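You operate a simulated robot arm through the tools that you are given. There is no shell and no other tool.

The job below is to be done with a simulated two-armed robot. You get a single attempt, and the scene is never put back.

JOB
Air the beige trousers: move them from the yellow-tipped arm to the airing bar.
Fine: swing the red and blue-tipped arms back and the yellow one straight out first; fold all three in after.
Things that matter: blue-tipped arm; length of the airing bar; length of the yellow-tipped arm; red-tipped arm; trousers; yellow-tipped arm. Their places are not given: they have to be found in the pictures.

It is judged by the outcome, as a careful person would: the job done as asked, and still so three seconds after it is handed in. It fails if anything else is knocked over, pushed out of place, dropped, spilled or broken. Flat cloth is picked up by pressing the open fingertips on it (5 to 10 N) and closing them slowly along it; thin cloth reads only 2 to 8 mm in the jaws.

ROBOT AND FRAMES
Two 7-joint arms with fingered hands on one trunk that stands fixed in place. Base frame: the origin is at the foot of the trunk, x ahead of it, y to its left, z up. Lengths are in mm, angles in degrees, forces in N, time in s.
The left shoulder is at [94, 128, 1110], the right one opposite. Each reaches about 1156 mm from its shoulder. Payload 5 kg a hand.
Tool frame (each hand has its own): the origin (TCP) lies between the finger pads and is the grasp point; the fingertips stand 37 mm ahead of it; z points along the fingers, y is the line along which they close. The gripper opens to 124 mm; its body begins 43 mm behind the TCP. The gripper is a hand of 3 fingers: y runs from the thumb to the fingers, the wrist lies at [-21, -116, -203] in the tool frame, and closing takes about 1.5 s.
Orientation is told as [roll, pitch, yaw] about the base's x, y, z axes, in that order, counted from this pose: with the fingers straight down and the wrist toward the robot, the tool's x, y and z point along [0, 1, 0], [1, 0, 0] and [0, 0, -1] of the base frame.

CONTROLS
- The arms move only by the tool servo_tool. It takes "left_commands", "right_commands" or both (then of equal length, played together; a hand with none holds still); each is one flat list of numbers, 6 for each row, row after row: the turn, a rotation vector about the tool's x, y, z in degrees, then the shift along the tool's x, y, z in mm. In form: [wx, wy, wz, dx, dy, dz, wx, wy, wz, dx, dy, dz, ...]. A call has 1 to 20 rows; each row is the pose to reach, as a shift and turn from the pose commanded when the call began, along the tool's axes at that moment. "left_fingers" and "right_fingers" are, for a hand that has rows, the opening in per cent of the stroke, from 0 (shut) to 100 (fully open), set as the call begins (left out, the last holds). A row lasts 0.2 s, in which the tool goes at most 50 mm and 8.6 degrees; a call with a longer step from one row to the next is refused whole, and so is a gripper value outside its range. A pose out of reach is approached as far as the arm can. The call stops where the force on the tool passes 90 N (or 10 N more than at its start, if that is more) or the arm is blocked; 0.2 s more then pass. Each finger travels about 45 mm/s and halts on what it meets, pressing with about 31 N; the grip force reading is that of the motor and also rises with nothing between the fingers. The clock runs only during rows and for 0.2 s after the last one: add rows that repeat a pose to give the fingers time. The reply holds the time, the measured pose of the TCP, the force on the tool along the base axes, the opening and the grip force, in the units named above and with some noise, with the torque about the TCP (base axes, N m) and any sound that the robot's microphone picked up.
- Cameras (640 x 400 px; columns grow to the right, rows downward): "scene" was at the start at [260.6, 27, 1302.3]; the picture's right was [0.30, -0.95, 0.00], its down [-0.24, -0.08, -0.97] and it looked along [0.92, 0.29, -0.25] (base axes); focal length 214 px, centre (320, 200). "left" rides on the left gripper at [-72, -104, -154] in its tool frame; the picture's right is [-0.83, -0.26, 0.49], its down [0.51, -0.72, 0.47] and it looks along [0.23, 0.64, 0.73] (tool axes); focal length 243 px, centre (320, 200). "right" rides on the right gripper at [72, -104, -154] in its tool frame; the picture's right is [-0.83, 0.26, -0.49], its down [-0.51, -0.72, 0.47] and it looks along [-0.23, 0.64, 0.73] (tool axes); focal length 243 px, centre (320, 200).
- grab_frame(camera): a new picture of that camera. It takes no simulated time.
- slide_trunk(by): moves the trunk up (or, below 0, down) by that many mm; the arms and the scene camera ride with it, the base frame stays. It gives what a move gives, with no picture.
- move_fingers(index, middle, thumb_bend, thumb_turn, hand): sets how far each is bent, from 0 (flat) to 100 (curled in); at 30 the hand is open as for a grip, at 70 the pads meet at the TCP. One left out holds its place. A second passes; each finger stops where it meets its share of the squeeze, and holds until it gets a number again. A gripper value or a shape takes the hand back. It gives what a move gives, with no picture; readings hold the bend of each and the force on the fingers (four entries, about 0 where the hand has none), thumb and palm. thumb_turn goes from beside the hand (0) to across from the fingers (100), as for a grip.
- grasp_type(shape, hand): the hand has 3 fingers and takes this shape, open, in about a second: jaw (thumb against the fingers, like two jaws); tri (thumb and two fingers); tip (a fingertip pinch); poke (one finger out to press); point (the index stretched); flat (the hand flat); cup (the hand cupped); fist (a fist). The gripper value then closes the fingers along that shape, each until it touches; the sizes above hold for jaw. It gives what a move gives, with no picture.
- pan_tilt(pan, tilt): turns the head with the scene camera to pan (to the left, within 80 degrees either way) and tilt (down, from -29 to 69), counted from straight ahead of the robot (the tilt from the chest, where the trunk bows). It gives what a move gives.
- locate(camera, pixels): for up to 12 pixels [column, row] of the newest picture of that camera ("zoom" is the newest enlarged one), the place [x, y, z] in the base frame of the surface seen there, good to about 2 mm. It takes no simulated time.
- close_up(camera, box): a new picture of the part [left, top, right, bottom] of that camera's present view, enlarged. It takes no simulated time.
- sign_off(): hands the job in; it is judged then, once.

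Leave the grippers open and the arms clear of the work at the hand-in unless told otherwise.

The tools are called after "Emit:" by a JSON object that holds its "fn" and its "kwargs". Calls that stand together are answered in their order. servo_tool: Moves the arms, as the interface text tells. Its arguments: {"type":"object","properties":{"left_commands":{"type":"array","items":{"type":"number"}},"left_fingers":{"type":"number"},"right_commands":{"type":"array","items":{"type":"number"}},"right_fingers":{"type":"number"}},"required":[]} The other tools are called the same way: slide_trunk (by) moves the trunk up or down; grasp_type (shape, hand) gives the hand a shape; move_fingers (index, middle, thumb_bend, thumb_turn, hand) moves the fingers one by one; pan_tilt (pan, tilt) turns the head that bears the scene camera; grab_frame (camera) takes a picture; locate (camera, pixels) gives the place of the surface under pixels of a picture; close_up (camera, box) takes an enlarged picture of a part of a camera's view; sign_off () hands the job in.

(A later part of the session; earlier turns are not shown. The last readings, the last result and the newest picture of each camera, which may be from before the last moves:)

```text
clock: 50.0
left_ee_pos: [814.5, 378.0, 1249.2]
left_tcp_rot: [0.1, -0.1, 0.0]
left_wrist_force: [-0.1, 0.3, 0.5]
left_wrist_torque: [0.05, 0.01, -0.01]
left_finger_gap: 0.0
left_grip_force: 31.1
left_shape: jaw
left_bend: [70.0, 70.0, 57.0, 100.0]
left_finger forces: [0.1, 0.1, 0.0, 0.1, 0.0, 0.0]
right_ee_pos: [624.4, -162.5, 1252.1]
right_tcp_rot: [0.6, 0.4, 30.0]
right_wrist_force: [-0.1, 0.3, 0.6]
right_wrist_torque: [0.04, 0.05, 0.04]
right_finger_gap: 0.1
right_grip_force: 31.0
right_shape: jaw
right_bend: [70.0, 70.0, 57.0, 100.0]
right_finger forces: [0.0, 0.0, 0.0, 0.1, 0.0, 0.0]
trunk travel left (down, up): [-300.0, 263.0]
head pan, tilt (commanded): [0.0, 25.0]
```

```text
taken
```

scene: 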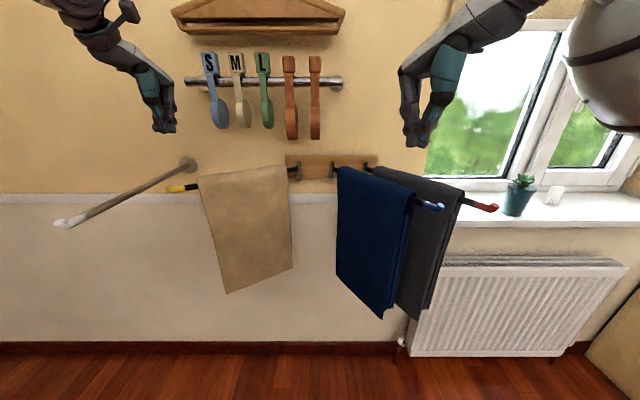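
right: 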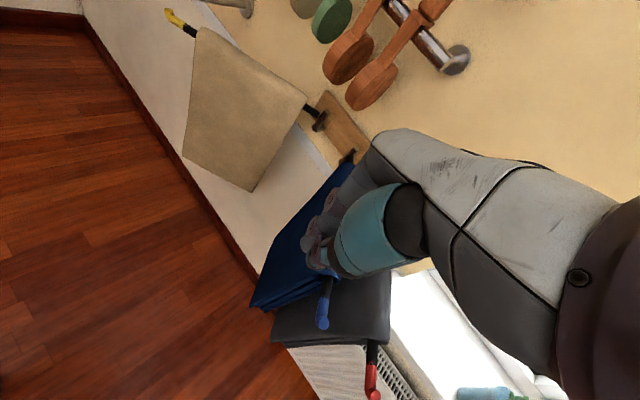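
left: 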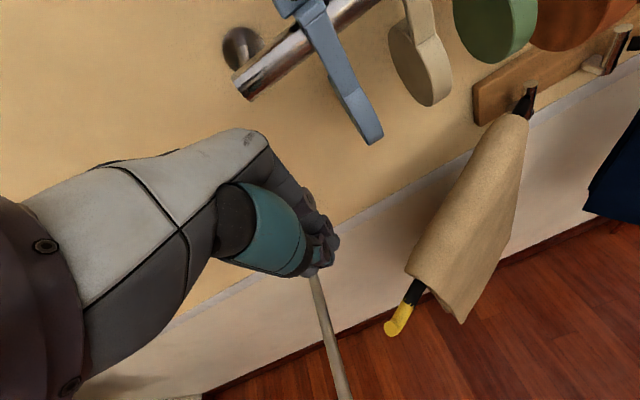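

Blue's tip is at (653,-243), about 35° right. The left hand is between the bar and the yellow tip on its wall side. I lower it to z≈1093, then push yellow outward along its arc to about 25°.

Emit:
{"fn": "servo_tool", "kwargs": {"left_commands": [0, 0, 0, 0, 0, 40, 0, 0, 0, 0, 0, 80, 0, 0, 0, 0, 0, 120, 0, 0, 0, 0, 0, 156]}}

Emit:
{"fn": "servo_tool", "kwargs": {"left_commands": [0, 0, 0, -6, -11.5, 0, 0, 0, 0, -11.7, -22.8, 0, 0, 0, 0, -23.5, -43, 0, 0, 0, 0, -36.3, -62.6, 0, 0, 0, 0, -45.1, -74.3, 0, 0, 0, 0, -54.4, -85.7, 0, 0, 0, 0, -64.2, -96.5, 0, 0, 0, 0, -74.5, -107, 0, 0, 0, 0, -85.2, -117, 0, 0, 0, 0, -96.3, -126.6, 0, 0, 0, 0, -107.8, -135.5, 0, 0, 0, 0, -119.8, -144.1, 0, 0, 0, 0, -132.1, -152, 0, 0, 0, 0, -144.7, -159.5, 0]}}

Emit:
{"fn": "grab_frame", "kwargs": {"camera": "scene"}}

Emit:
{"fn": "grab_frame", "kwargs": {"camera": "left"}}

```text
clock: 51.0
left_ee_pos: [814.0, 377.6, 1091.9]
left_tcp_rot: [-0.1, 0.1, 0.1]
left_wrist_force: [0.1, 0.0, -0.2]
left_wrist_torque: [-0.02, 0.0, -0.03]
left_finger_gap: 0.0
left_grip_force: 31.5
left_shape: jaw
left_bend: [70.0, 70.0, 57.0, 100.0]
left_finger forces: [0.0, 0.1, 0.0, 0.0, 0.0, 0.1]
right_ee_pos: [625.3, -161.9, 1252.5]
right_tcp_rot: [0.5, 0.5, 29.9]
right_wrist_force: [0.7, 0.4, -0.9]
right_wrist_torque: [-0.04, 0.0, 0.03]
right_finger_gap: 0.1
right_grip_force: 30.7
right_shape: jaw
right_bend: [70.0, 70.0, 57.0, 100.0]
right_finger forces: [0.1, 0.1, 0.1, 0.0, 0.1, 0.1]
trunk travel left (down, up): [-300.0, 263.0]
head pan, tilt (commanded): [0.0, 25.0]
```

```text
clock: 54.0
left_ee_pos: [652.8, 231.7, 1094.2]
left_tcp_rot: [0.0, 0.0, 0.0]
left_wrist_force: [0.0, -0.6, 0.1]
left_wrist_torque: [0.05, 0.03, -0.03]
left_finger_gap: 0.0
left_grip_force: 31.3
left_shape: jaw
left_bend: [70.0, 70.0, 57.0, 100.0]
left_finger forces: [0.0, 0.1, 0.1, 0.0, 0.1, 0.0]
right_ee_pos: [624.0, -163.3, 1253.1]
right_tcp_rot: [0.5, 0.3, 29.9]
right_wrist_force: [0.0, -0.4, -0.2]
right_wrist_torque: [0.02, 0.0, -0.03]
right_finger_gap: 0.0
right_grip_force: 30.9
right_shape: jaw
right_bend: [70.0, 70.0, 57.0, 100.0]
right_finger forces: [0.0, 0.0, 0.1, 0.0, 0.0, 0.0]
trunk travel left (down, up): [-300.0, 263.0]
head pan, tilt (commanded): [0.0, 25.0]
```

```text
taken
```

scene: 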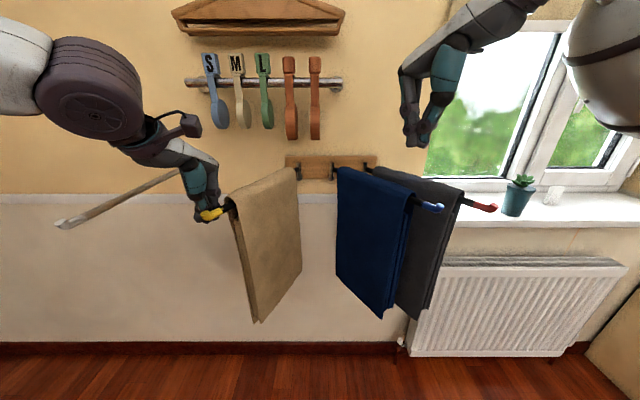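

```text
taken
```

left: 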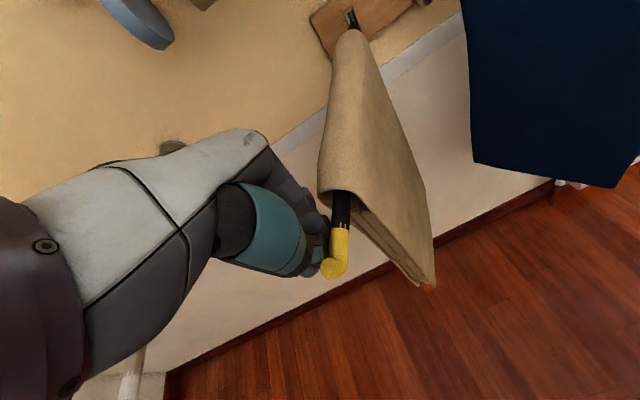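

Yellow is following. I continue to about 5° and then measure.

Emit:
{"fn": "servo_tool", "kwargs": {"left_commands": [0, 0, 0, -11.4, -4.6, 0, 0, 0, 0, -24.6, -11, 0, 0, 0, 0, -38.1, -16.8, 0, 0, 0, 0, -51.9, -21.9, 0, 0, 0, 0, -65.8, -26.5, 0, 0, 0, 0, -79.9, -30.4, 0, 0, 0, 0, -94.2, -33.7, 0, 0, 0, 0, -104, -35.5, 0]}}

Emit:
{"fn": "grab_frame", "kwargs": {"camera": "scene"}}

Emit:
{"fn": "grab_frame", "kwargs": {"camera": "left"}}

```text
clock: 55.8
left_ee_pos: [617.1, 127.7, 1093.7]
left_tcp_rot: [-0.1, 0.0, 0.1]
left_wrist_force: [0.3, 0.1, 0.4]
left_wrist_torque: [0.0, 0.02, 0.03]
left_finger_gap: 0.1
left_grip_force: 31.2
left_shape: jaw
left_bend: [70.0, 70.0, 57.0, 100.0]
left_finger forces: [0.4, 0.0, 0.0, 0.0, 0.0, 0.0]
right_ee_pos: [622.9, -162.8, 1253.5]
right_tcp_rot: [0.7, 0.5, 30.0]
right_wrist_force: [-0.4, -0.3, 0.0]
right_wrist_torque: [-0.01, 0.0, 0.0]
right_finger_gap: 0.0
right_grip_force: 31.5
right_shape: jaw
right_bend: [70.0, 70.0, 57.0, 100.0]
right_finger forces: [0.1, 0.0, 0.0, 0.0, 0.1, 0.0]
trunk travel left (down, up): [-300.0, 263.0]
head pan, tilt (commanded): [0.0, 25.0]
```

```text
taken
```

scene: 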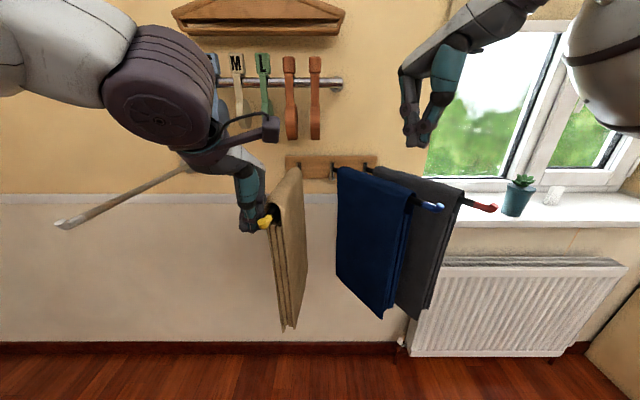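

```text
taken
```

left: 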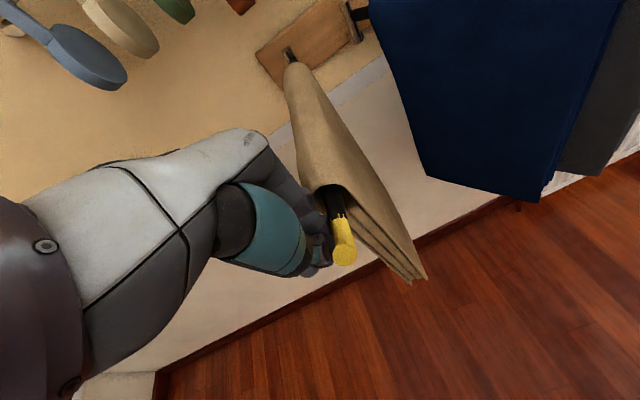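

Emit:
{"fn": "locate", "kwargs": {"camera": "scene", "pixels": [[264, 222], [270, 216], [274, 208], [298, 170], [285, 325], [302, 290]]}}

Emit:
{"fn": "locate", "kwargs": {"camera": "left", "pixels": [[342, 257], [340, 230], [336, 205], [292, 66], [330, 187], [350, 190], [290, 58]]}}

Emit:
{"fn": "close_up", "kwargs": {"camera": "left", "box": [260, 40, 460, 300]}}

```text
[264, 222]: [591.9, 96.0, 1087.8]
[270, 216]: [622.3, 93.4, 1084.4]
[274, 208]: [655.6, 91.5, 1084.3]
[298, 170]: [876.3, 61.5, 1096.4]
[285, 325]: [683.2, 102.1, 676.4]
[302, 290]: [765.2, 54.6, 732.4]
```

```text
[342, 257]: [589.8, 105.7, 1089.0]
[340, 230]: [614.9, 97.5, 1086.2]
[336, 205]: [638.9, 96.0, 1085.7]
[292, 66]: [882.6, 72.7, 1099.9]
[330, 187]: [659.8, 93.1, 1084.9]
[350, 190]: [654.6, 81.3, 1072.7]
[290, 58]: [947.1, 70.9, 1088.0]
```

```text
1.54 times, centred on (360, 170) of left
```

zoom: 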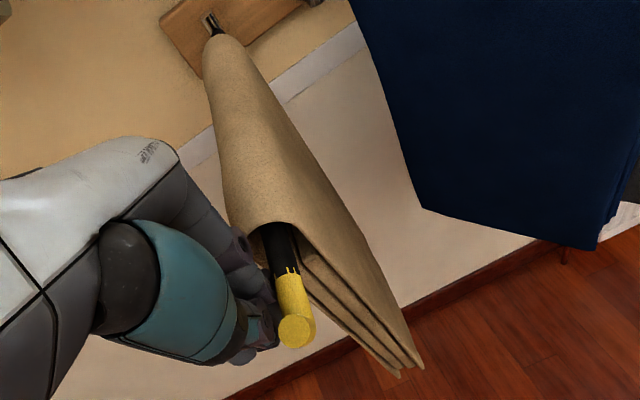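

Yellow's tip is at about (590,100), roughly 5° left of straight. I push it another 29 mm to y≈69, slowly.

Emit:
{"fn": "servo_tool", "kwargs": {"left_commands": [0, 0, 0, -8, -1.2, 0, 0, 0, 0, -16, -2.2, 0, 0, 0, 0, -23, -3, 0, 0, 0, 0, -29, -3.5, 0, 0, 0, 0, -29, -3.5, 0]}}

Emit:
{"fn": "servo_tool", "kwargs": {"left_commands": [0, 0, 0, 15, 0, 0, 0, 0, 0, 35, 0, 0, 0, 0, 0, 65, 0, 0, 0, 0, 0, 100, -10, 0, 0, 0, 0, 100, -20, -40, 0, 0, 0, 100, -30, -80, 0, 0, 0, 100, -40, -120, 0, 0, 0, 100, -40, -160]}}

Emit:
{"fn": "grab_frame", "kwargs": {"camera": "scene"}}

Emit:
{"fn": "grab_frame", "kwargs": {"camera": "left"}}

```text
clock: 57.0
left_ee_pos: [615.3, 100.2, 1094.5]
left_tcp_rot: [0.0, 0.0, 0.0]
left_wrist_force: [-0.6, -0.1, 0.1]
left_wrist_torque: [-0.02, 0.0, 0.0]
left_finger_gap: 0.0
left_grip_force: 30.9
left_shape: jaw
left_bend: [70.0, 70.0, 57.0, 100.0]
left_finger forces: [0.1, 0.0, 0.0, 0.0, 0.0, 0.0]
right_ee_pos: [622.5, -161.6, 1254.2]
right_tcp_rot: [0.5, 0.4, 29.8]
right_wrist_force: [-0.1, 0.0, 0.7]
right_wrist_torque: [-0.02, -0.01, -0.01]
right_finger_gap: 0.0
right_grip_force: 30.4
right_shape: jaw
right_bend: [70.0, 70.0, 57.0, 100.0]
right_finger forces: [0.0, 0.0, 0.0, 0.0, 0.1, 0.1]
trunk travel left (down, up): [-300.0, 263.0]
head pan, tilt (commanded): [0.0, 25.0]
```

```text
clock: 58.8
left_ee_pos: [572.6, 200.2, 1256.5]
left_tcp_rot: [0.1, 0.0, 0.0]
left_wrist_force: [-0.3, 0.5, 0.1]
left_wrist_torque: [0.03, 0.03, 0.04]
left_finger_gap: 0.2
left_grip_force: 31.4
left_shape: jaw
left_bend: [70.0, 70.0, 57.0, 100.0]
left_finger forces: [0.1, 0.0, 0.0, 0.0, 0.1, 0.0]
right_ee_pos: [622.7, -162.4, 1253.4]
right_tcp_rot: [0.5, 0.3, 29.9]
right_wrist_force: [0.1, 0.5, 0.2]
right_wrist_torque: [0.05, -0.04, 0.01]
right_finger_gap: 0.2
right_grip_force: 31.5
right_shape: jaw
right_bend: [70.0, 70.0, 57.0, 100.0]
right_finger forces: [0.0, 0.0, 0.0, 0.0, 0.1, 0.0]
trunk travel left (down, up): [-300.0, 263.0]
head pan, tilt (commanded): [0.0, 25.0]
```

```text
taken
```

scene: 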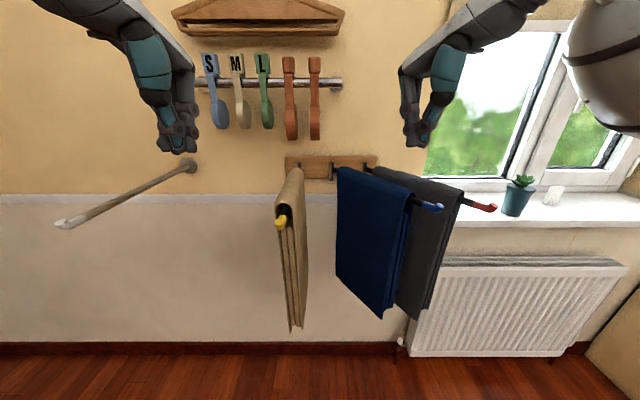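

```text
taken
```

left: 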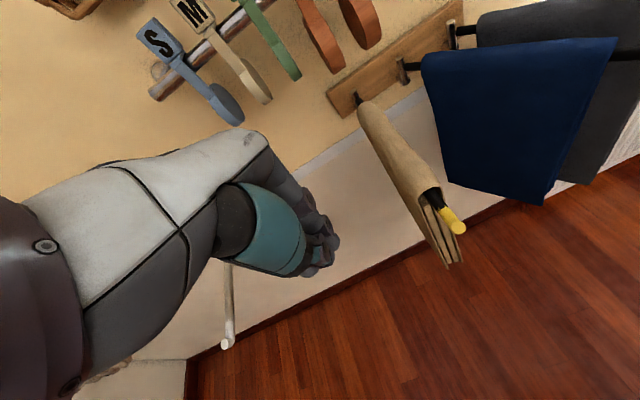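

Yellow is now straight out, with its tip at (281,223) in the scene. I study the beige trousers closely in both views.

Emit:
{"fn": "close_up", "kwargs": {"camera": "left", "box": [340, 80, 500, 280]}}

Emit:
{"fn": "close_up", "kwargs": {"camera": "scene", "box": [230, 150, 350, 350]}}

Emit:
{"fn": "locate", "kwargs": {"camera": "zoom", "pixels": [[304, 145], [312, 125], [308, 108], [300, 105], [325, 105], [310, 75], [322, 40], [335, 40], [310, 350], [318, 355], [298, 345], [350, 280]]}}

```text
2.00 times, centred on (420, 180) of left
```

zoom: 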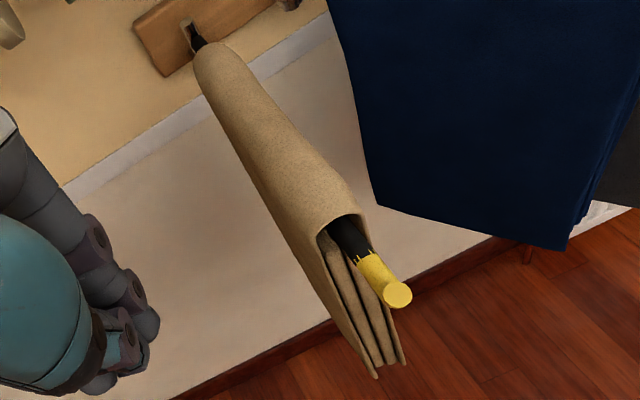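

```text
2.00 times, centred on (290, 250) of scene
```

zoom: 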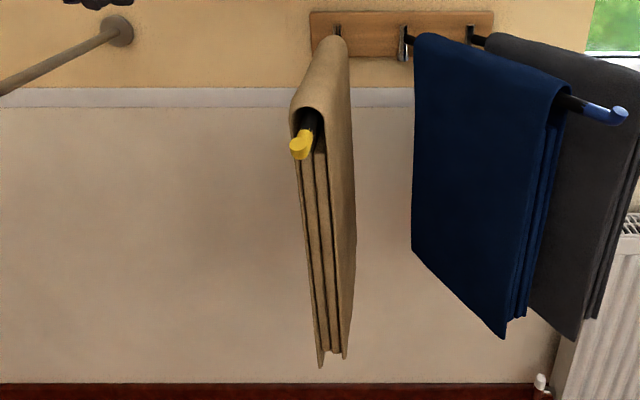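

```text
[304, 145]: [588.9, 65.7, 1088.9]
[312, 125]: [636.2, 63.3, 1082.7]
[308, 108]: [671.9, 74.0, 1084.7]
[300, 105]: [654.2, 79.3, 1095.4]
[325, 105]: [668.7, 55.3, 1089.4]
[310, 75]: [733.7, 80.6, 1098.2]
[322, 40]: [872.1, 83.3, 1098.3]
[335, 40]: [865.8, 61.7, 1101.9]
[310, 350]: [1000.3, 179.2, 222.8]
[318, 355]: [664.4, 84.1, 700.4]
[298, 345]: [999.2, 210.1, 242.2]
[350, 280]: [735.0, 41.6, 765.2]
```

The yellow arm is straight out at y≈67, and the trousers span x≈654–903 with the fold top at z≈1101 and about 30 mm wide. Next I measure the airing bar's thickness and its end.

Emit:
{"fn": "close_up", "kwargs": {"camera": "scene", "box": [40, 140, 220, 250]}}

Emit:
{"fn": "locate", "kwargs": {"camera": "zoom", "pixels": [[60, 300], [100, 285], [100, 295], [100, 275], [300, 200], [300, 190], [300, 210], [480, 120], [480, 110], [480, 130], [530, 90], [75, 290]]}}

```text
3.56 times, centred on (130, 195) of scene
```

zoom: 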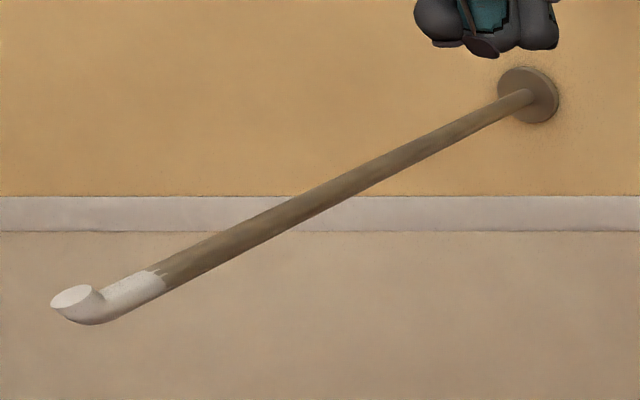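

```text
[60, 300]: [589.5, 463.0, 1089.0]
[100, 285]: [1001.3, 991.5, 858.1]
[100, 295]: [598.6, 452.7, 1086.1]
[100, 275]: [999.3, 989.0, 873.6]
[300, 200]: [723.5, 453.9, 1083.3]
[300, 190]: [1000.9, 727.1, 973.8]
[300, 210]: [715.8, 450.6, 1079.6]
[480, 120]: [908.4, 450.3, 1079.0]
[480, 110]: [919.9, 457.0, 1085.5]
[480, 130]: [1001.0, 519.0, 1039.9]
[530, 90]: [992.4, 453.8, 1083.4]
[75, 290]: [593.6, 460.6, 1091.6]
```

The bar is about 18 mm thick, axis at y≈453, z≈1077, so a pure sideways transfer of about 386 mm works. My plan is for both hands to press and pinch the hanging cloth from both sides at mid-length, lift it as an open saddle, carry it left and lower it over the bar. First I check, without cloth, that the left hand can reach beside the bar with its fingers tilted 60° toward the right.

Emit:
{"fn": "servo_tool", "kwargs": {"left_commands": [0, -6.6, 0, 34, 23, 8, 0, -13.3, 0, 68, 46, 17, 0, -20, 0, 103, 69, 25, 0, -26.6, 0, 138, 92, 34, 0, -33.3, 0, 172, 115, 42, 0, -40, 0, 207, 138, 51, 0, -46.6, 0, 241, 161, 59, 0, -53.3, 0, 276, 184, 68, 0, -60, 0, 310, 207, 76], "left_fingers": 45}}

Emit:
{"fn": "grab_frame", "kwargs": {"camera": "left"}}

Emit:
{"fn": "pan_tilt", "kwargs": {"pan": 20, "tilt": 20}}

Emit:
{"fn": "grab_frame", "kwargs": {"camera": "scene"}}

```text
clock: 60.8
left_ee_pos: [782.8, 513.7, 1175.1]
left_tcp_rot: [-60.3, 0.1, 0.1]
left_wrist_force: [1.5, 0.4, 0.3]
left_wrist_torque: [-0.02, 0.03, -0.03]
left_finger_gap: 55.7
left_grip_force: 0.0
left_shape: jaw
left_bend: [74.0, 47.0, 71.0, 100.0]
left_finger forces: [0.0, 0.1, 0.0, 0.0, 0.0, 0.0]
right_ee_pos: [625.2, -160.7, 1253.3]
right_tcp_rot: [0.5, 0.5, 30.0]
right_wrist_force: [0.0, -0.2, 0.2]
right_wrist_torque: [0.0, 0.03, -0.02]
right_finger_gap: 0.0
right_grip_force: 30.7
right_shape: jaw
right_bend: [70.0, 70.0, 57.0, 100.0]
right_finger forces: [0.0, 0.0, 0.0, 0.0, 0.0, 0.0]
trunk travel left (down, up): [-300.0, 263.0]
head pan, tilt (commanded): [0.0, 25.0]
```

```text
taken
```

left: 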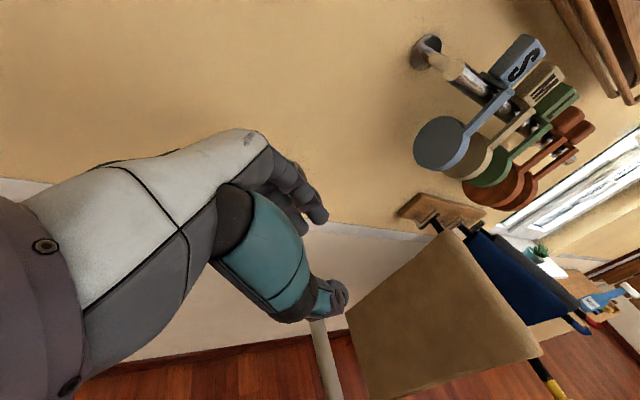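

```text
clock: 61.6
left_ee_pos: [780.8, 510.6, 1177.7]
left_tcp_rot: [-59.9, 0.0, 0.1]
left_wrist_force: [-0.3, -0.1, 0.9]
left_wrist_torque: [0.0, -0.02, 0.02]
left_finger_gap: 55.2
left_grip_force: 0.0
left_shape: jaw
left_bend: [74.0, 47.0, 71.0, 100.0]
left_finger forces: [0.0, 0.0, 0.0, 0.1, 0.1, 0.0]
right_ee_pos: [622.7, -161.7, 1253.8]
right_tcp_rot: [0.5, 0.3, 29.9]
right_wrist_force: [0.5, 1.0, 0.1]
right_wrist_torque: [-0.01, -0.01, -0.03]
right_finger_gap: 0.1
right_grip_force: 30.5
right_shape: jaw
right_bend: [70.0, 70.0, 57.0, 100.0]
right_finger forces: [0.1, 0.0, 0.1, 0.0, 0.1, 0.0]
trunk travel left (down, up): [-300.0, 263.0]
head pan, tilt (commanded): [20.0, 20.0]
```

```text
taken
```

scene: 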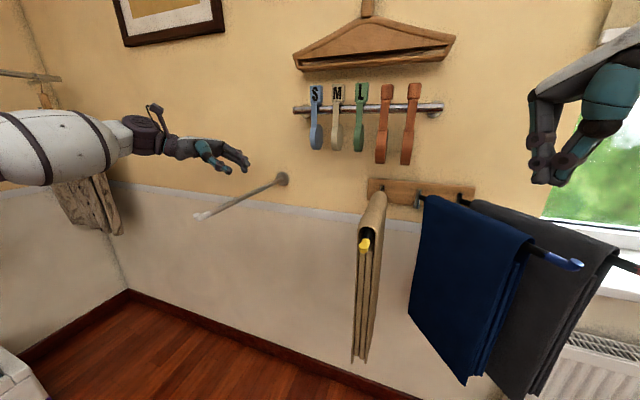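

The left hand reaches beside the bar well. The jaw opening bends the index more than the middle, so I look closely at the hand's shape.

Emit:
{"fn": "close_up", "kwargs": {"camera": "scene", "box": [170, 110, 270, 190]}}

Emit:
{"fn": "close_up", "kwargs": {"camera": "left", "box": [200, 120, 400, 340]}}

Emit:
{"fn": "move_fingers", "kwargs": {"hand": "left", "index": 48, "middle": 48, "thumb_bend": 48, "thumb_turn": 100}}

Emit:
{"fn": "close_up", "kwargs": {"camera": "scene", "box": [170, 110, 270, 190]}}

Emit:
{"fn": "close_up", "kwargs": {"camera": "left", "box": [200, 120, 400, 340]}}

```text
5.00 times, centred on (220, 150) of scene
```

zoom: 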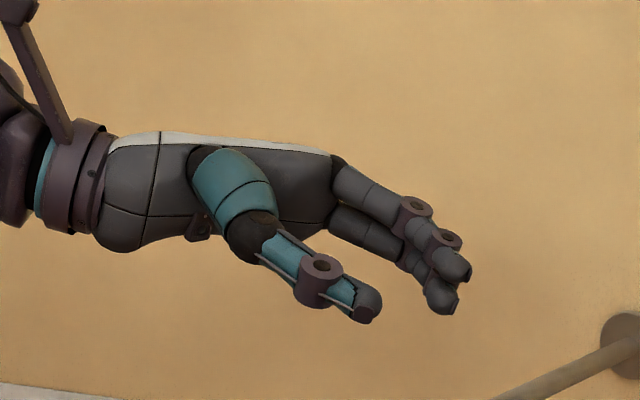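

```text
1.82 times, centred on (300, 230) of left
```

zoom: 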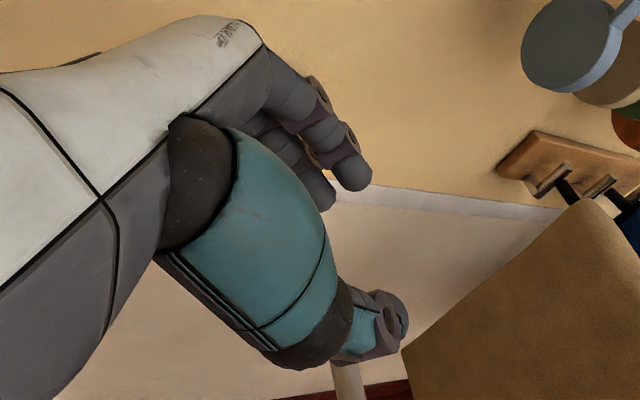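

```text
clock: 62.6
left_ee_pos: [779.8, 510.6, 1178.0]
left_tcp_rot: [-60.1, 0.1, 0.0]
left_wrist_force: [0.2, -0.1, -0.4]
left_wrist_torque: [-0.02, -0.02, -0.01]
left_finger_gap: 73.1
left_grip_force: 0.2
left_shape: fingers
left_bend: [48.0, 48.0, 48.0, 100.0]
left_finger forces: [0.0, 0.0, 0.0, 0.1, 0.0, 0.0]
right_ee_pos: [623.3, -162.8, 1253.2]
right_tcp_rot: [0.6, 0.4, 30.0]
right_wrist_force: [0.0, -0.2, -0.3]
right_wrist_torque: [0.01, -0.02, -0.02]
right_finger_gap: 0.0
right_grip_force: 31.2
right_shape: jaw
right_bend: [70.0, 70.0, 57.0, 100.0]
right_finger forces: [0.1, 0.0, 0.1, 0.0, 0.0, 0.2]
trunk travel left (down, up): [-300.0, 263.0]
head pan, tilt (commanded): [20.0, 20.0]
```

```text
5.00 times, centred on (220, 150) of scene
```

zoom: 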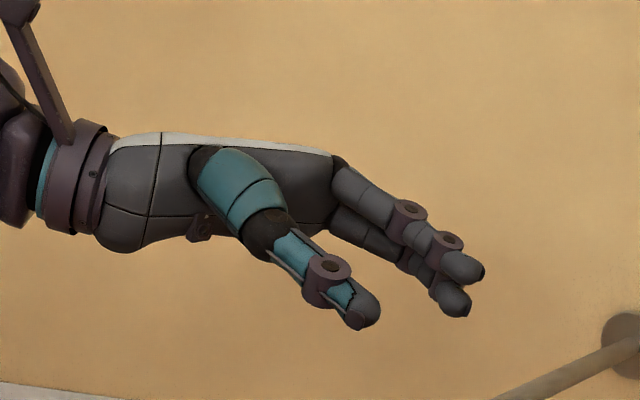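

```text
1.82 times, centred on (300, 230) of left
```

zoom: 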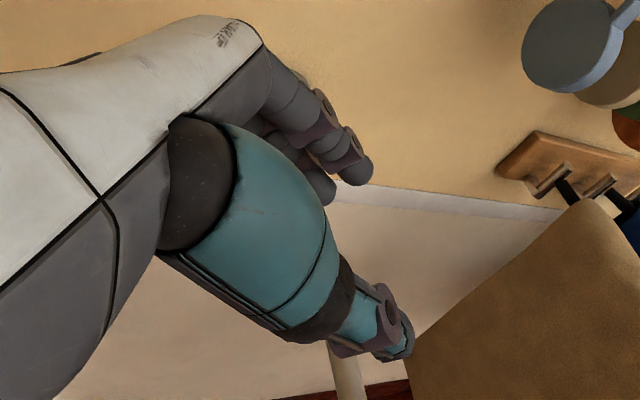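

The hand shape is fine in both modes. Next I bring the right hand toward the right side of the beige trousers: first over (780,-75) at z 1220 and turned straight, then rolled 60° so its fingers point left and down.

Emit:
{"fn": "servo_tool", "kwargs": {"right_commands": [0, 0, 6, -1, 36, 7, 0, 0, 12, -1, 72, 14, 0, 0, 18, -2, 108, 20, 0, 0, 24, -3, 144, 27, 0, 0, 30, -3, 179.5, 33], "right_fingers": 50}}

Emit:
{"fn": "servo_tool", "kwargs": {"right_commands": [0, 7.5, 0, 0, 0, 8, 0, 15, 0, 0, 0, 17, 0, 22.5, 0, 0, 0, 26, 0, 30, 0, 0, 0, 35, 0, 37.5, 0, 0, 0, 44, 0, 45, 0, 0, 0, 53, 0, 52.5, 0, 0, 0, 61, 0, 60, 0, 0, 0, 70]}}

Emit:
{"fn": "grab_frame", "kwargs": {"camera": "scene"}}

Emit:
{"fn": "grab_frame", "kwargs": {"camera": "right"}}

```text
clock: 63.8
left_ee_pos: [781.8, 512.4, 1176.0]
left_tcp_rot: [-60.1, 0.1, 0.0]
left_wrist_force: [0.2, 0.5, 0.0]
left_wrist_torque: [-0.02, -0.01, 0.02]
left_finger_gap: 73.1
left_grip_force: 0.0
left_shape: fingers
left_bend: [48.0, 48.0, 48.0, 100.0]
left_finger forces: [0.0, 0.0, 0.1, 0.0, 0.0, 0.1]
right_ee_pos: [781.1, -74.5, 1218.3]
right_tcp_rot: [0.3, 0.5, -0.2]
right_wrist_force: [-0.6, -0.8, 0.0]
right_wrist_torque: [-0.03, 0.03, 0.02]
right_finger_gap: 61.5
right_grip_force: 0.0
right_shape: jaw
right_bend: [74.0, 45.0, 69.0, 100.0]
right_finger forces: [0.0, 0.1, 0.1, 0.0, 0.1, 0.1]
trunk travel left (down, up): [-300.0, 263.0]
head pan, tilt (commanded): [20.0, 20.0]
```

```text
clock: 65.6
left_ee_pos: [781.8, 510.9, 1177.3]
left_tcp_rot: [-60.0, 0.0, 0.0]
left_wrist_force: [-0.2, -0.7, 0.6]
left_wrist_torque: [0.02, 0.01, -0.01]
left_finger_gap: 72.9
left_grip_force: 0.0
left_shape: fingers
left_bend: [48.0, 48.0, 48.0, 100.0]
left_finger forces: [0.1, 0.0, 0.0, 0.1, 0.0, 0.0]
right_ee_pos: [779.7, -77.2, 1148.9]
right_tcp_rot: [60.4, 0.6, -0.2]
right_wrist_force: [-0.3, -0.6, 0.3]
right_wrist_torque: [-0.02, -0.01, 0.0]
right_finger_gap: 61.7
right_grip_force: 0.0
right_shape: jaw
right_bend: [74.0, 45.0, 69.0, 100.0]
right_finger forces: [0.0, 0.1, 0.0, 0.1, 0.1, 0.1]
trunk travel left (down, up): [-300.0, 263.0]
head pan, tilt (commanded): [20.0, 20.0]
```

```text
taken
```

scene: 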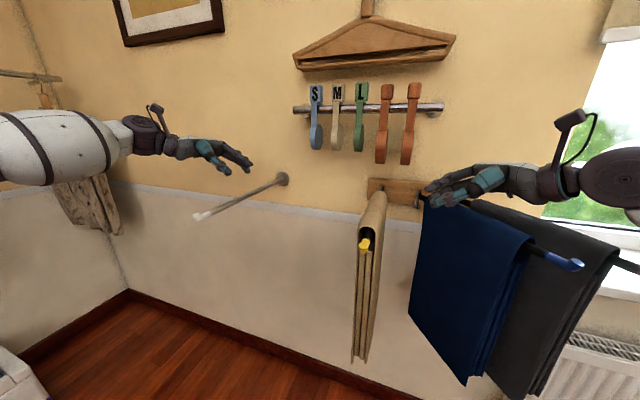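

```text
taken
```

right: 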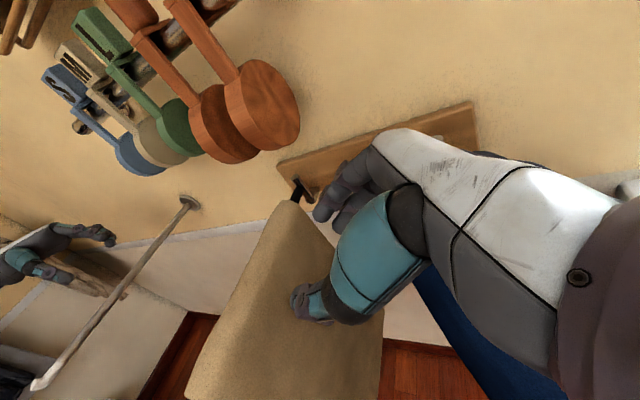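

The right hand can take that pose. Before gripping, I also test that the right arm can cross over to the bar's near side with this tilt, raising first and passing high over the trousers.

Emit:
{"fn": "servo_tool", "kwargs": {"right_commands": [0, 0, 0, 35, 0, -20, 0, 0, 0, 69, 0, -40, 0, 0, 0, 90, 0, -3, 0, 0, 0, 111, 0, 35, 0, 0, 0, 132, 0, 75, 0, 0, 0, 153, 0, 115, 0, 0, 0, 174, 0, 155, 0, 0, 0, 195, 0, 196, 0, 0, 0, 216, 0, 238, 0, 0, 0, 237, 0, 280, 0, 0, 0, 259, 0, 323, 0, 0, 0, 280, 0, 366]}}

Emit:
{"fn": "grab_frame", "kwargs": {"camera": "scene"}}

```text
clock: 68.2
left_ee_pos: [780.6, 513.8, 1175.7]
left_tcp_rot: [-60.1, 0.0, 0.0]
left_wrist_force: [0.0, 0.1, -0.1]
left_wrist_torque: [-0.04, 0.0, 0.02]
left_finger_gap: 73.1
left_grip_force: 0.2
left_shape: fingers
left_bend: [48.0, 48.0, 48.0, 100.0]
left_finger forces: [0.0, 0.0, 0.0, 0.0, 0.0, 0.1]
right_ee_pos: [781.0, 382.8, 1211.0]
right_tcp_rot: [60.2, 0.6, -0.1]
right_wrist_force: [-0.1, 0.7, 0.4]
right_wrist_torque: [-0.05, -0.04, -0.01]
right_finger_gap: 61.7
right_grip_force: 0.1
right_shape: jaw
right_bend: [74.0, 45.0, 69.0, 100.0]
right_finger forces: [0.1, 0.0, 0.0, 0.0, 0.0, 0.1]
trunk travel left (down, up): [-300.0, 263.0]
head pan, tilt (commanded): [20.0, 20.0]
```

```text
taken
```

scene: 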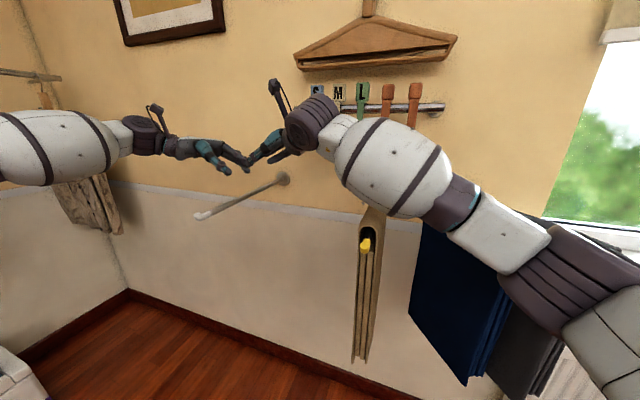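

Both hands reach. I check how close the right forearm passes to the yellow tip by locating points on it.

Emit:
{"fn": "locate", "kwargs": {"camera": "scene", "pixels": [[320, 120], [360, 150], [390, 165], [395, 210], [430, 175], [455, 195], [435, 215], [480, 235], [520, 255], [560, 290], [364, 245], [600, 300]]}}

Emit:
{"fn": "grab_frame", "kwargs": {"camera": "right"}}

Emit:
{"fn": "grab_frame", "kwargs": {"camera": "left"}}

```text
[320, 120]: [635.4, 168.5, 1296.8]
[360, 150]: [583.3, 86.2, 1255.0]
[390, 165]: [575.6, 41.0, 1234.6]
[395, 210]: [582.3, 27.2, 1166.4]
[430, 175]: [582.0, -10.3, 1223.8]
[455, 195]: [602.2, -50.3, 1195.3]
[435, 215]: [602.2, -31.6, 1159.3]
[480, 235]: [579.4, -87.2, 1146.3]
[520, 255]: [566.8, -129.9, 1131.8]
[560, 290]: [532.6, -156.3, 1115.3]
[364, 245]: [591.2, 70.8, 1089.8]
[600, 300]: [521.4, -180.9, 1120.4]
```

```text
taken
```

right: 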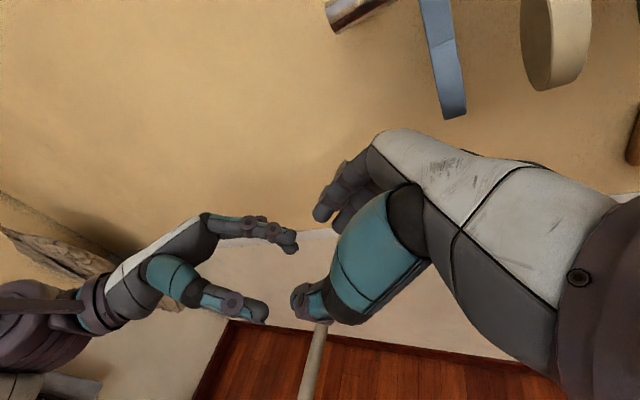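

```text
taken
```

left: 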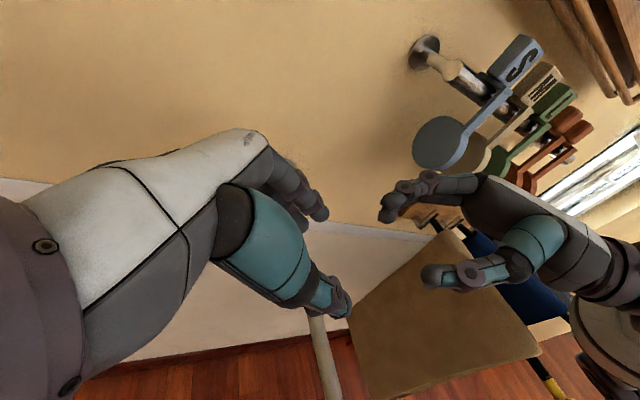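

The right forearm would sit on the straight-out yellow rod if lowered here with this posture. Raising the trunk will lift the shoulders and elbows so the forearms come in from above. I slide the trunk up 220 mm; the arms ride along, all clear of the wall pieces.

Emit:
{"fn": "slide_trunk", "kwargs": {"by": 220}}

Emit:
{"fn": "pan_tilt", "kwargs": {"pan": 15, "tilt": 32}}

Emit:
{"fn": "grab_frame", "kwargs": {"camera": "scene"}}

```text
clock: 70.5
left_ee_pos: [782.5, 510.1, 1395.9]
left_tcp_rot: [-60.0, 0.2, 0.0]
left_wrist_force: [0.2, 0.1, -1.6]
left_wrist_torque: [-0.05, -0.02, 0.01]
left_finger_gap: 73.0
left_grip_force: 0.1
left_shape: fingers
left_bend: [48.0, 48.0, 48.0, 100.0]
left_finger forces: [0.0, 0.1, 0.1, 0.0, 0.0, 0.0]
right_ee_pos: [782.1, 381.2, 1427.1]
right_tcp_rot: [60.3, 0.7, 0.0]
right_wrist_force: [0.6, 0.0, -0.4]
right_wrist_torque: [0.02, 0.05, 0.02]
right_finger_gap: 61.8
right_grip_force: 0.2
right_shape: jaw
right_bend: [74.0, 45.0, 69.0, 100.0]
right_finger forces: [0.1, 0.1, 0.0, 0.1, 0.0, 0.0]
trunk travel left (down, up): [-520.0, 43.0]
head pan, tilt (commanded): [20.0, 20.0]
```

```text
clock: 71.3
left_ee_pos: [782.2, 510.3, 1397.4]
left_tcp_rot: [-60.0, 0.0, -0.1]
left_wrist_force: [0.2, 0.2, 0.7]
left_wrist_torque: [-0.01, 0.01, 0.01]
left_finger_gap: 73.2
left_grip_force: 0.1
left_shape: fingers
left_bend: [48.0, 48.0, 48.0, 100.0]
left_finger forces: [0.0, 0.0, 0.1, 0.1, 0.0, 0.1]
right_ee_pos: [781.3, 381.4, 1430.4]
right_tcp_rot: [60.3, 0.7, -0.2]
right_wrist_force: [-0.7, 0.6, -0.2]
right_wrist_torque: [-0.01, 0.01, -0.02]
right_finger_gap: 61.7
right_grip_force: 0.1
right_shape: jaw
right_bend: [74.0, 45.0, 69.0, 100.0]
right_finger forces: [0.1, 0.0, 0.0, 0.0, 0.0, 0.0]
trunk travel left (down, up): [-520.0, 43.0]
head pan, tilt (commanded): [15.0, 32.0]
```

```text
taken
```

scene: 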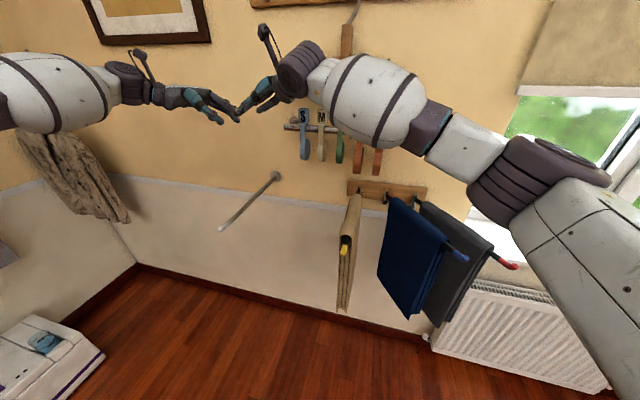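

I now lower both hands by 280 mm beside the bar (no cloth) to see how the forearms sit with the raised trunk.

Emit:
{"fn": "servo_tool", "kwargs": {"left_commands": [0, 0, 0, 24, 0, 14, 0, 0, 0, 48, 0, 28, 0, 0, 0, 73, 0, 42, 0, 0, 0, 97, 0, 56, 0, 0, 0, 121, 0, 70, 0, 0, 0, 145, 0, 84, 0, 0, 0, 170, 0, 98, 0, 0, 0, 194, 0, 112, 0, 0, 0, 218, 0, 126, 0, 0, 0, 242, 0, 140], "right_commands": [0, 0, 0, -24, 0, 14, 0, 0, 0, -48, 0, 28, 0, 0, 0, -73, 0, 42, 0, 0, 0, -97, 0, 56, 0, 0, 0, -121, 0, 70, 0, 0, 0, -145, 0, 84, 0, 0, 0, -170, 0, 98, 0, 0, 0, -194, 0, 112, 0, 0, 0, -218, 0, 126, 0, 0, 0, -242, 0, 140]}}

Emit:
{"fn": "grab_frame", "kwargs": {"camera": "scene"}}

Emit:
{"fn": "grab_frame", "kwargs": {"camera": "left"}}

Emit:
{"fn": "grab_frame", "kwargs": {"camera": "right"}}

```text
clock: 73.5
left_ee_pos: [761.7, 498.5, 1152.7]
left_tcp_rot: [-58.5, 1.0, 0.4]
left_wrist_force: [1.1, -0.6, 0.6]
left_wrist_torque: [0.0, -0.01, -0.01]
left_finger_gap: 73.4
left_grip_force: 0.1
left_shape: fingers
left_bend: [48.0, 48.0, 48.0, 100.0]
left_finger forces: [0.1, 0.0, 0.1, 0.0, 0.0, 0.1]
left hand out of reach, approached as far as the arm can: row 8, 9, 10
right_ee_pos: [778.9, 383.9, 1149.1]
right_tcp_rot: [60.2, 0.6, -0.1]
right_wrist_force: [0.8, -0.8, 0.0]
right_wrist_torque: [0.02, 0.0, 0.01]
right_finger_gap: 61.6
right_grip_force: 0.1
right_shape: jaw
right_bend: [74.0, 45.0, 69.0, 100.0]
right_finger forces: [0.1, 0.0, 0.0, 0.1, 0.0, 0.0]
trunk travel left (down, up): [-520.0, 43.0]
head pan, tilt (commanded): [15.0, 32.0]
```

```text
taken
```

scene: 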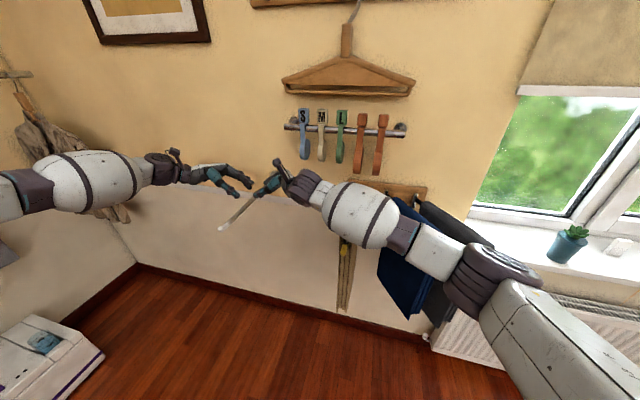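

```text
taken
```

left: 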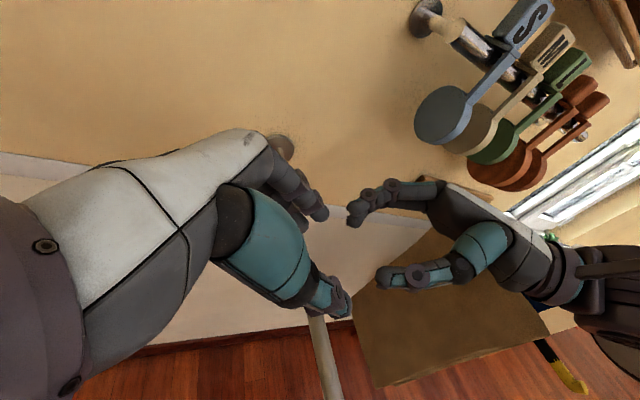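

```text
taken
```

right: 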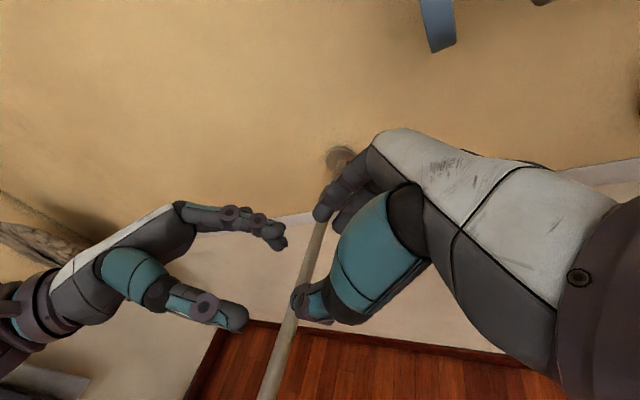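

The left wrist limit shows up near z 1150 with the trunk this high. I measure where the right forearm now passes.

Emit:
{"fn": "locate", "kwargs": {"camera": "scene", "pixels": [[310, 185], [345, 210], [370, 230], [375, 245], [355, 245], [400, 235], [430, 255], [420, 265], [470, 285], [500, 300], [460, 300], [345, 250]]}}

```text
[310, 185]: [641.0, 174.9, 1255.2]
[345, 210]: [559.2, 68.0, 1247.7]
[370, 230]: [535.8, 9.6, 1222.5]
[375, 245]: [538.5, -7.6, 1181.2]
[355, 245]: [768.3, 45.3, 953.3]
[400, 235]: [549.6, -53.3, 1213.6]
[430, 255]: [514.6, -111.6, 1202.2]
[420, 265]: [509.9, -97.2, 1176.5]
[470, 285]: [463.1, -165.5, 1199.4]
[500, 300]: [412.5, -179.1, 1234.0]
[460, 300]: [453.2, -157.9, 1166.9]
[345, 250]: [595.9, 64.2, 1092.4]
```

The forearm would still end up on the yellow rod at full depth with 60° tilt. Steeper fingers (about 30° tilt) raise the wrists by about 75 mm. I turn both hands to ±30° here and then lower further to check reach and clearance.

Emit:
{"fn": "servo_tool", "kwargs": {"left_commands": [0, 7, 0, 0, 4, 0, 0, 14, 0, 0, 9, 0, 0, 21, 0, 0, 14, 0, 0, 28.5, 0, 0, 18, 0], "right_commands": [0, -7.5, 0, 0, 0, 0, 0, -15, 0, 0, 0, 0, 0, -22.5, 0, 0, 0, 0, 0, -30, 0, 0, 0, 0]}}

Emit:
{"fn": "servo_tool", "kwargs": {"left_commands": [0, 0, 0, 7, 0, 13, 0, 0, 0, 15, 0, 26, 0, 0, 0, 22, 0, 39, 0, 0, 0, 30, 0, 52], "right_commands": [0, 0, 0, -7, 0, 13, 0, 0, 0, -15, 0, 26, 0, 0, 0, -22, 0, 39, 0, 0, 0, -30, 0, 52]}}

Emit:
{"fn": "grab_frame", "kwargs": {"camera": "scene"}}

Emit:
{"fn": "grab_frame", "kwargs": {"camera": "left"}}

```text
clock: 74.5
left_ee_pos: [776.9, 497.0, 1155.1]
left_tcp_rot: [-31.4, -0.1, 0.0]
left_wrist_force: [0.2, 0.2, 0.0]
left_wrist_torque: [-0.01, -0.02, 0.0]
left_finger_gap: 73.3
left_grip_force: 0.1
left_shape: fingers
left_bend: [48.0, 48.0, 48.0, 100.0]
left_finger forces: [0.1, 0.1, 0.0, 0.1, 0.0, 0.1]
right_ee_pos: [778.2, 383.2, 1152.7]
right_tcp_rot: [30.3, 0.4, -0.1]
right_wrist_force: [-0.4, -0.2, 0.1]
right_wrist_torque: [0.01, 0.0, 0.0]
right_finger_gap: 61.8
right_grip_force: 0.0
right_shape: jaw
right_bend: [74.0, 45.0, 69.0, 100.0]
right_finger forces: [0.0, 0.0, 0.0, 0.0, 0.1, 0.0]
trunk travel left (down, up): [-520.0, 43.0]
head pan, tilt (commanded): [15.0, 32.0]
```

```text
clock: 75.5
left_ee_pos: [773.0, 498.5, 1111.1]
left_tcp_rot: [-31.6, -1.4, 0.3]
left_wrist_force: [-10.0, 26.8, 59.0]
left_wrist_torque: [-1.34, -2.95, 1.12]
left_finger_gap: 77.0
left_grip_force: 32.0
left_shape: fingers
left_bend: [46.0, 48.0, 48.0, 100.0]
left_finger forces: [64.3, 0.0, 0.0, 0.0, 0.0, 0.0]
right_ee_pos: [770.0, 383.3, 1102.3]
right_tcp_rot: [30.3, -0.3, -0.1]
right_wrist_force: [-0.4, -0.2, 0.7]
right_wrist_torque: [-0.03, 0.01, 0.0]
right_finger_gap: 61.8
right_grip_force: 0.1
right_shape: jaw
right_bend: [74.0, 45.0, 69.0, 100.0]
right_finger forces: [0.1, 0.0, 0.1, 0.0, 0.0, 0.0]
trunk travel left (down, up): [-520.0, 43.0]
head pan, tilt (commanded): [15.0, 32.0]
```

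```text
taken
```

scene: 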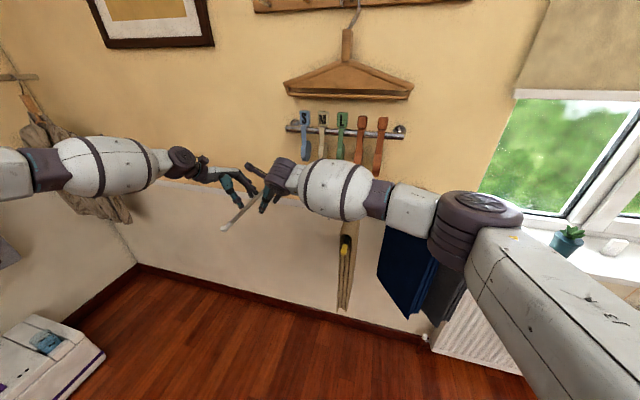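

```text
taken
```

left: 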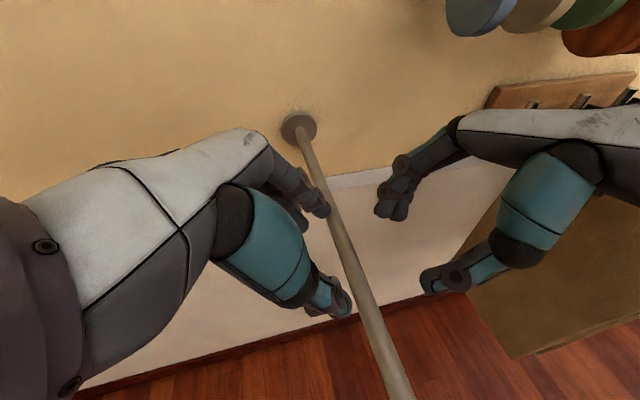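

The left index touched the bar (about 60 N). I raise the left hand straight up first, then check that the bar has not moved.

Emit:
{"fn": "servo_tool", "kwargs": {"left_commands": [0, 0, 0, -5, 0, -8.5, 0, 0, 0, -10.3, 0, -17, 0, 0, 0, -20.6, 0, -34, 0, 0, 0, -9.5, 0, -41]}}

Emit:
{"fn": "grab_frame", "kwargs": {"camera": "scene"}}

Emit:
{"fn": "locate", "kwargs": {"camera": "scene", "pixels": [[223, 228], [238, 214], [275, 178], [300, 170], [325, 190], [345, 195], [360, 215], [375, 200], [410, 225], [320, 215], [345, 243], [455, 245]]}}

```text
clock: 76.5
left_ee_pos: [775.9, 507.4, 1131.5]
left_tcp_rot: [-31.6, 0.2, -0.1]
left_wrist_force: [-0.3, 1.1, 0.5]
left_wrist_torque: [0.0, 0.01, 0.03]
left_finger_gap: 73.5
left_grip_force: 0.1
left_shape: fingers
left_bend: [48.0, 48.0, 48.0, 100.0]
left_finger forces: [0.0, 0.0, 0.0, 0.0, 0.1, 0.0]
right_ee_pos: [776.6, 385.4, 1090.5]
right_tcp_rot: [30.3, 0.6, -0.1]
right_wrist_force: [0.0, 0.1, -0.5]
right_wrist_torque: [-0.03, -0.07, -0.01]
right_finger_gap: 62.0
right_grip_force: 0.0
right_shape: jaw
right_bend: [74.0, 45.0, 69.0, 100.0]
right_finger forces: [0.1, 0.1, 0.0, 0.0, 0.0, 0.1]
trunk travel left (down, up): [-520.0, 43.0]
head pan, tilt (commanded): [15.0, 32.0]
```

```text
taken
```

scene: 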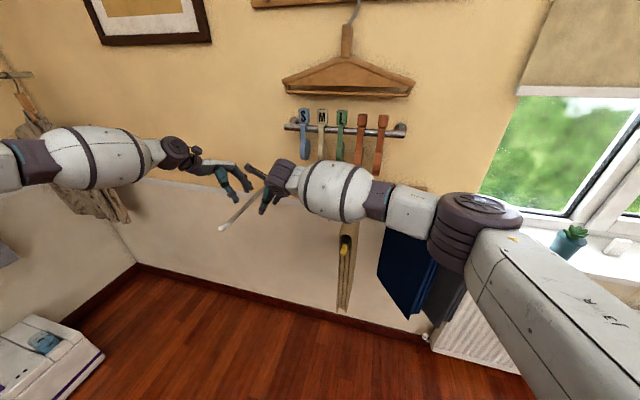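

```text
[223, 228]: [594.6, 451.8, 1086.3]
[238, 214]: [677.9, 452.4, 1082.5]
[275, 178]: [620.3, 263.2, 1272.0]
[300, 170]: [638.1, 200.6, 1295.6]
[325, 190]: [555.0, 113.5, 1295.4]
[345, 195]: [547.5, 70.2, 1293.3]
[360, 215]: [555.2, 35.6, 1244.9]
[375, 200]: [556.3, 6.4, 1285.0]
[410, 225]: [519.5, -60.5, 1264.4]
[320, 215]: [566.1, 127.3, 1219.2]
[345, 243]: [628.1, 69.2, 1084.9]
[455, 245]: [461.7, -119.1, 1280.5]
```

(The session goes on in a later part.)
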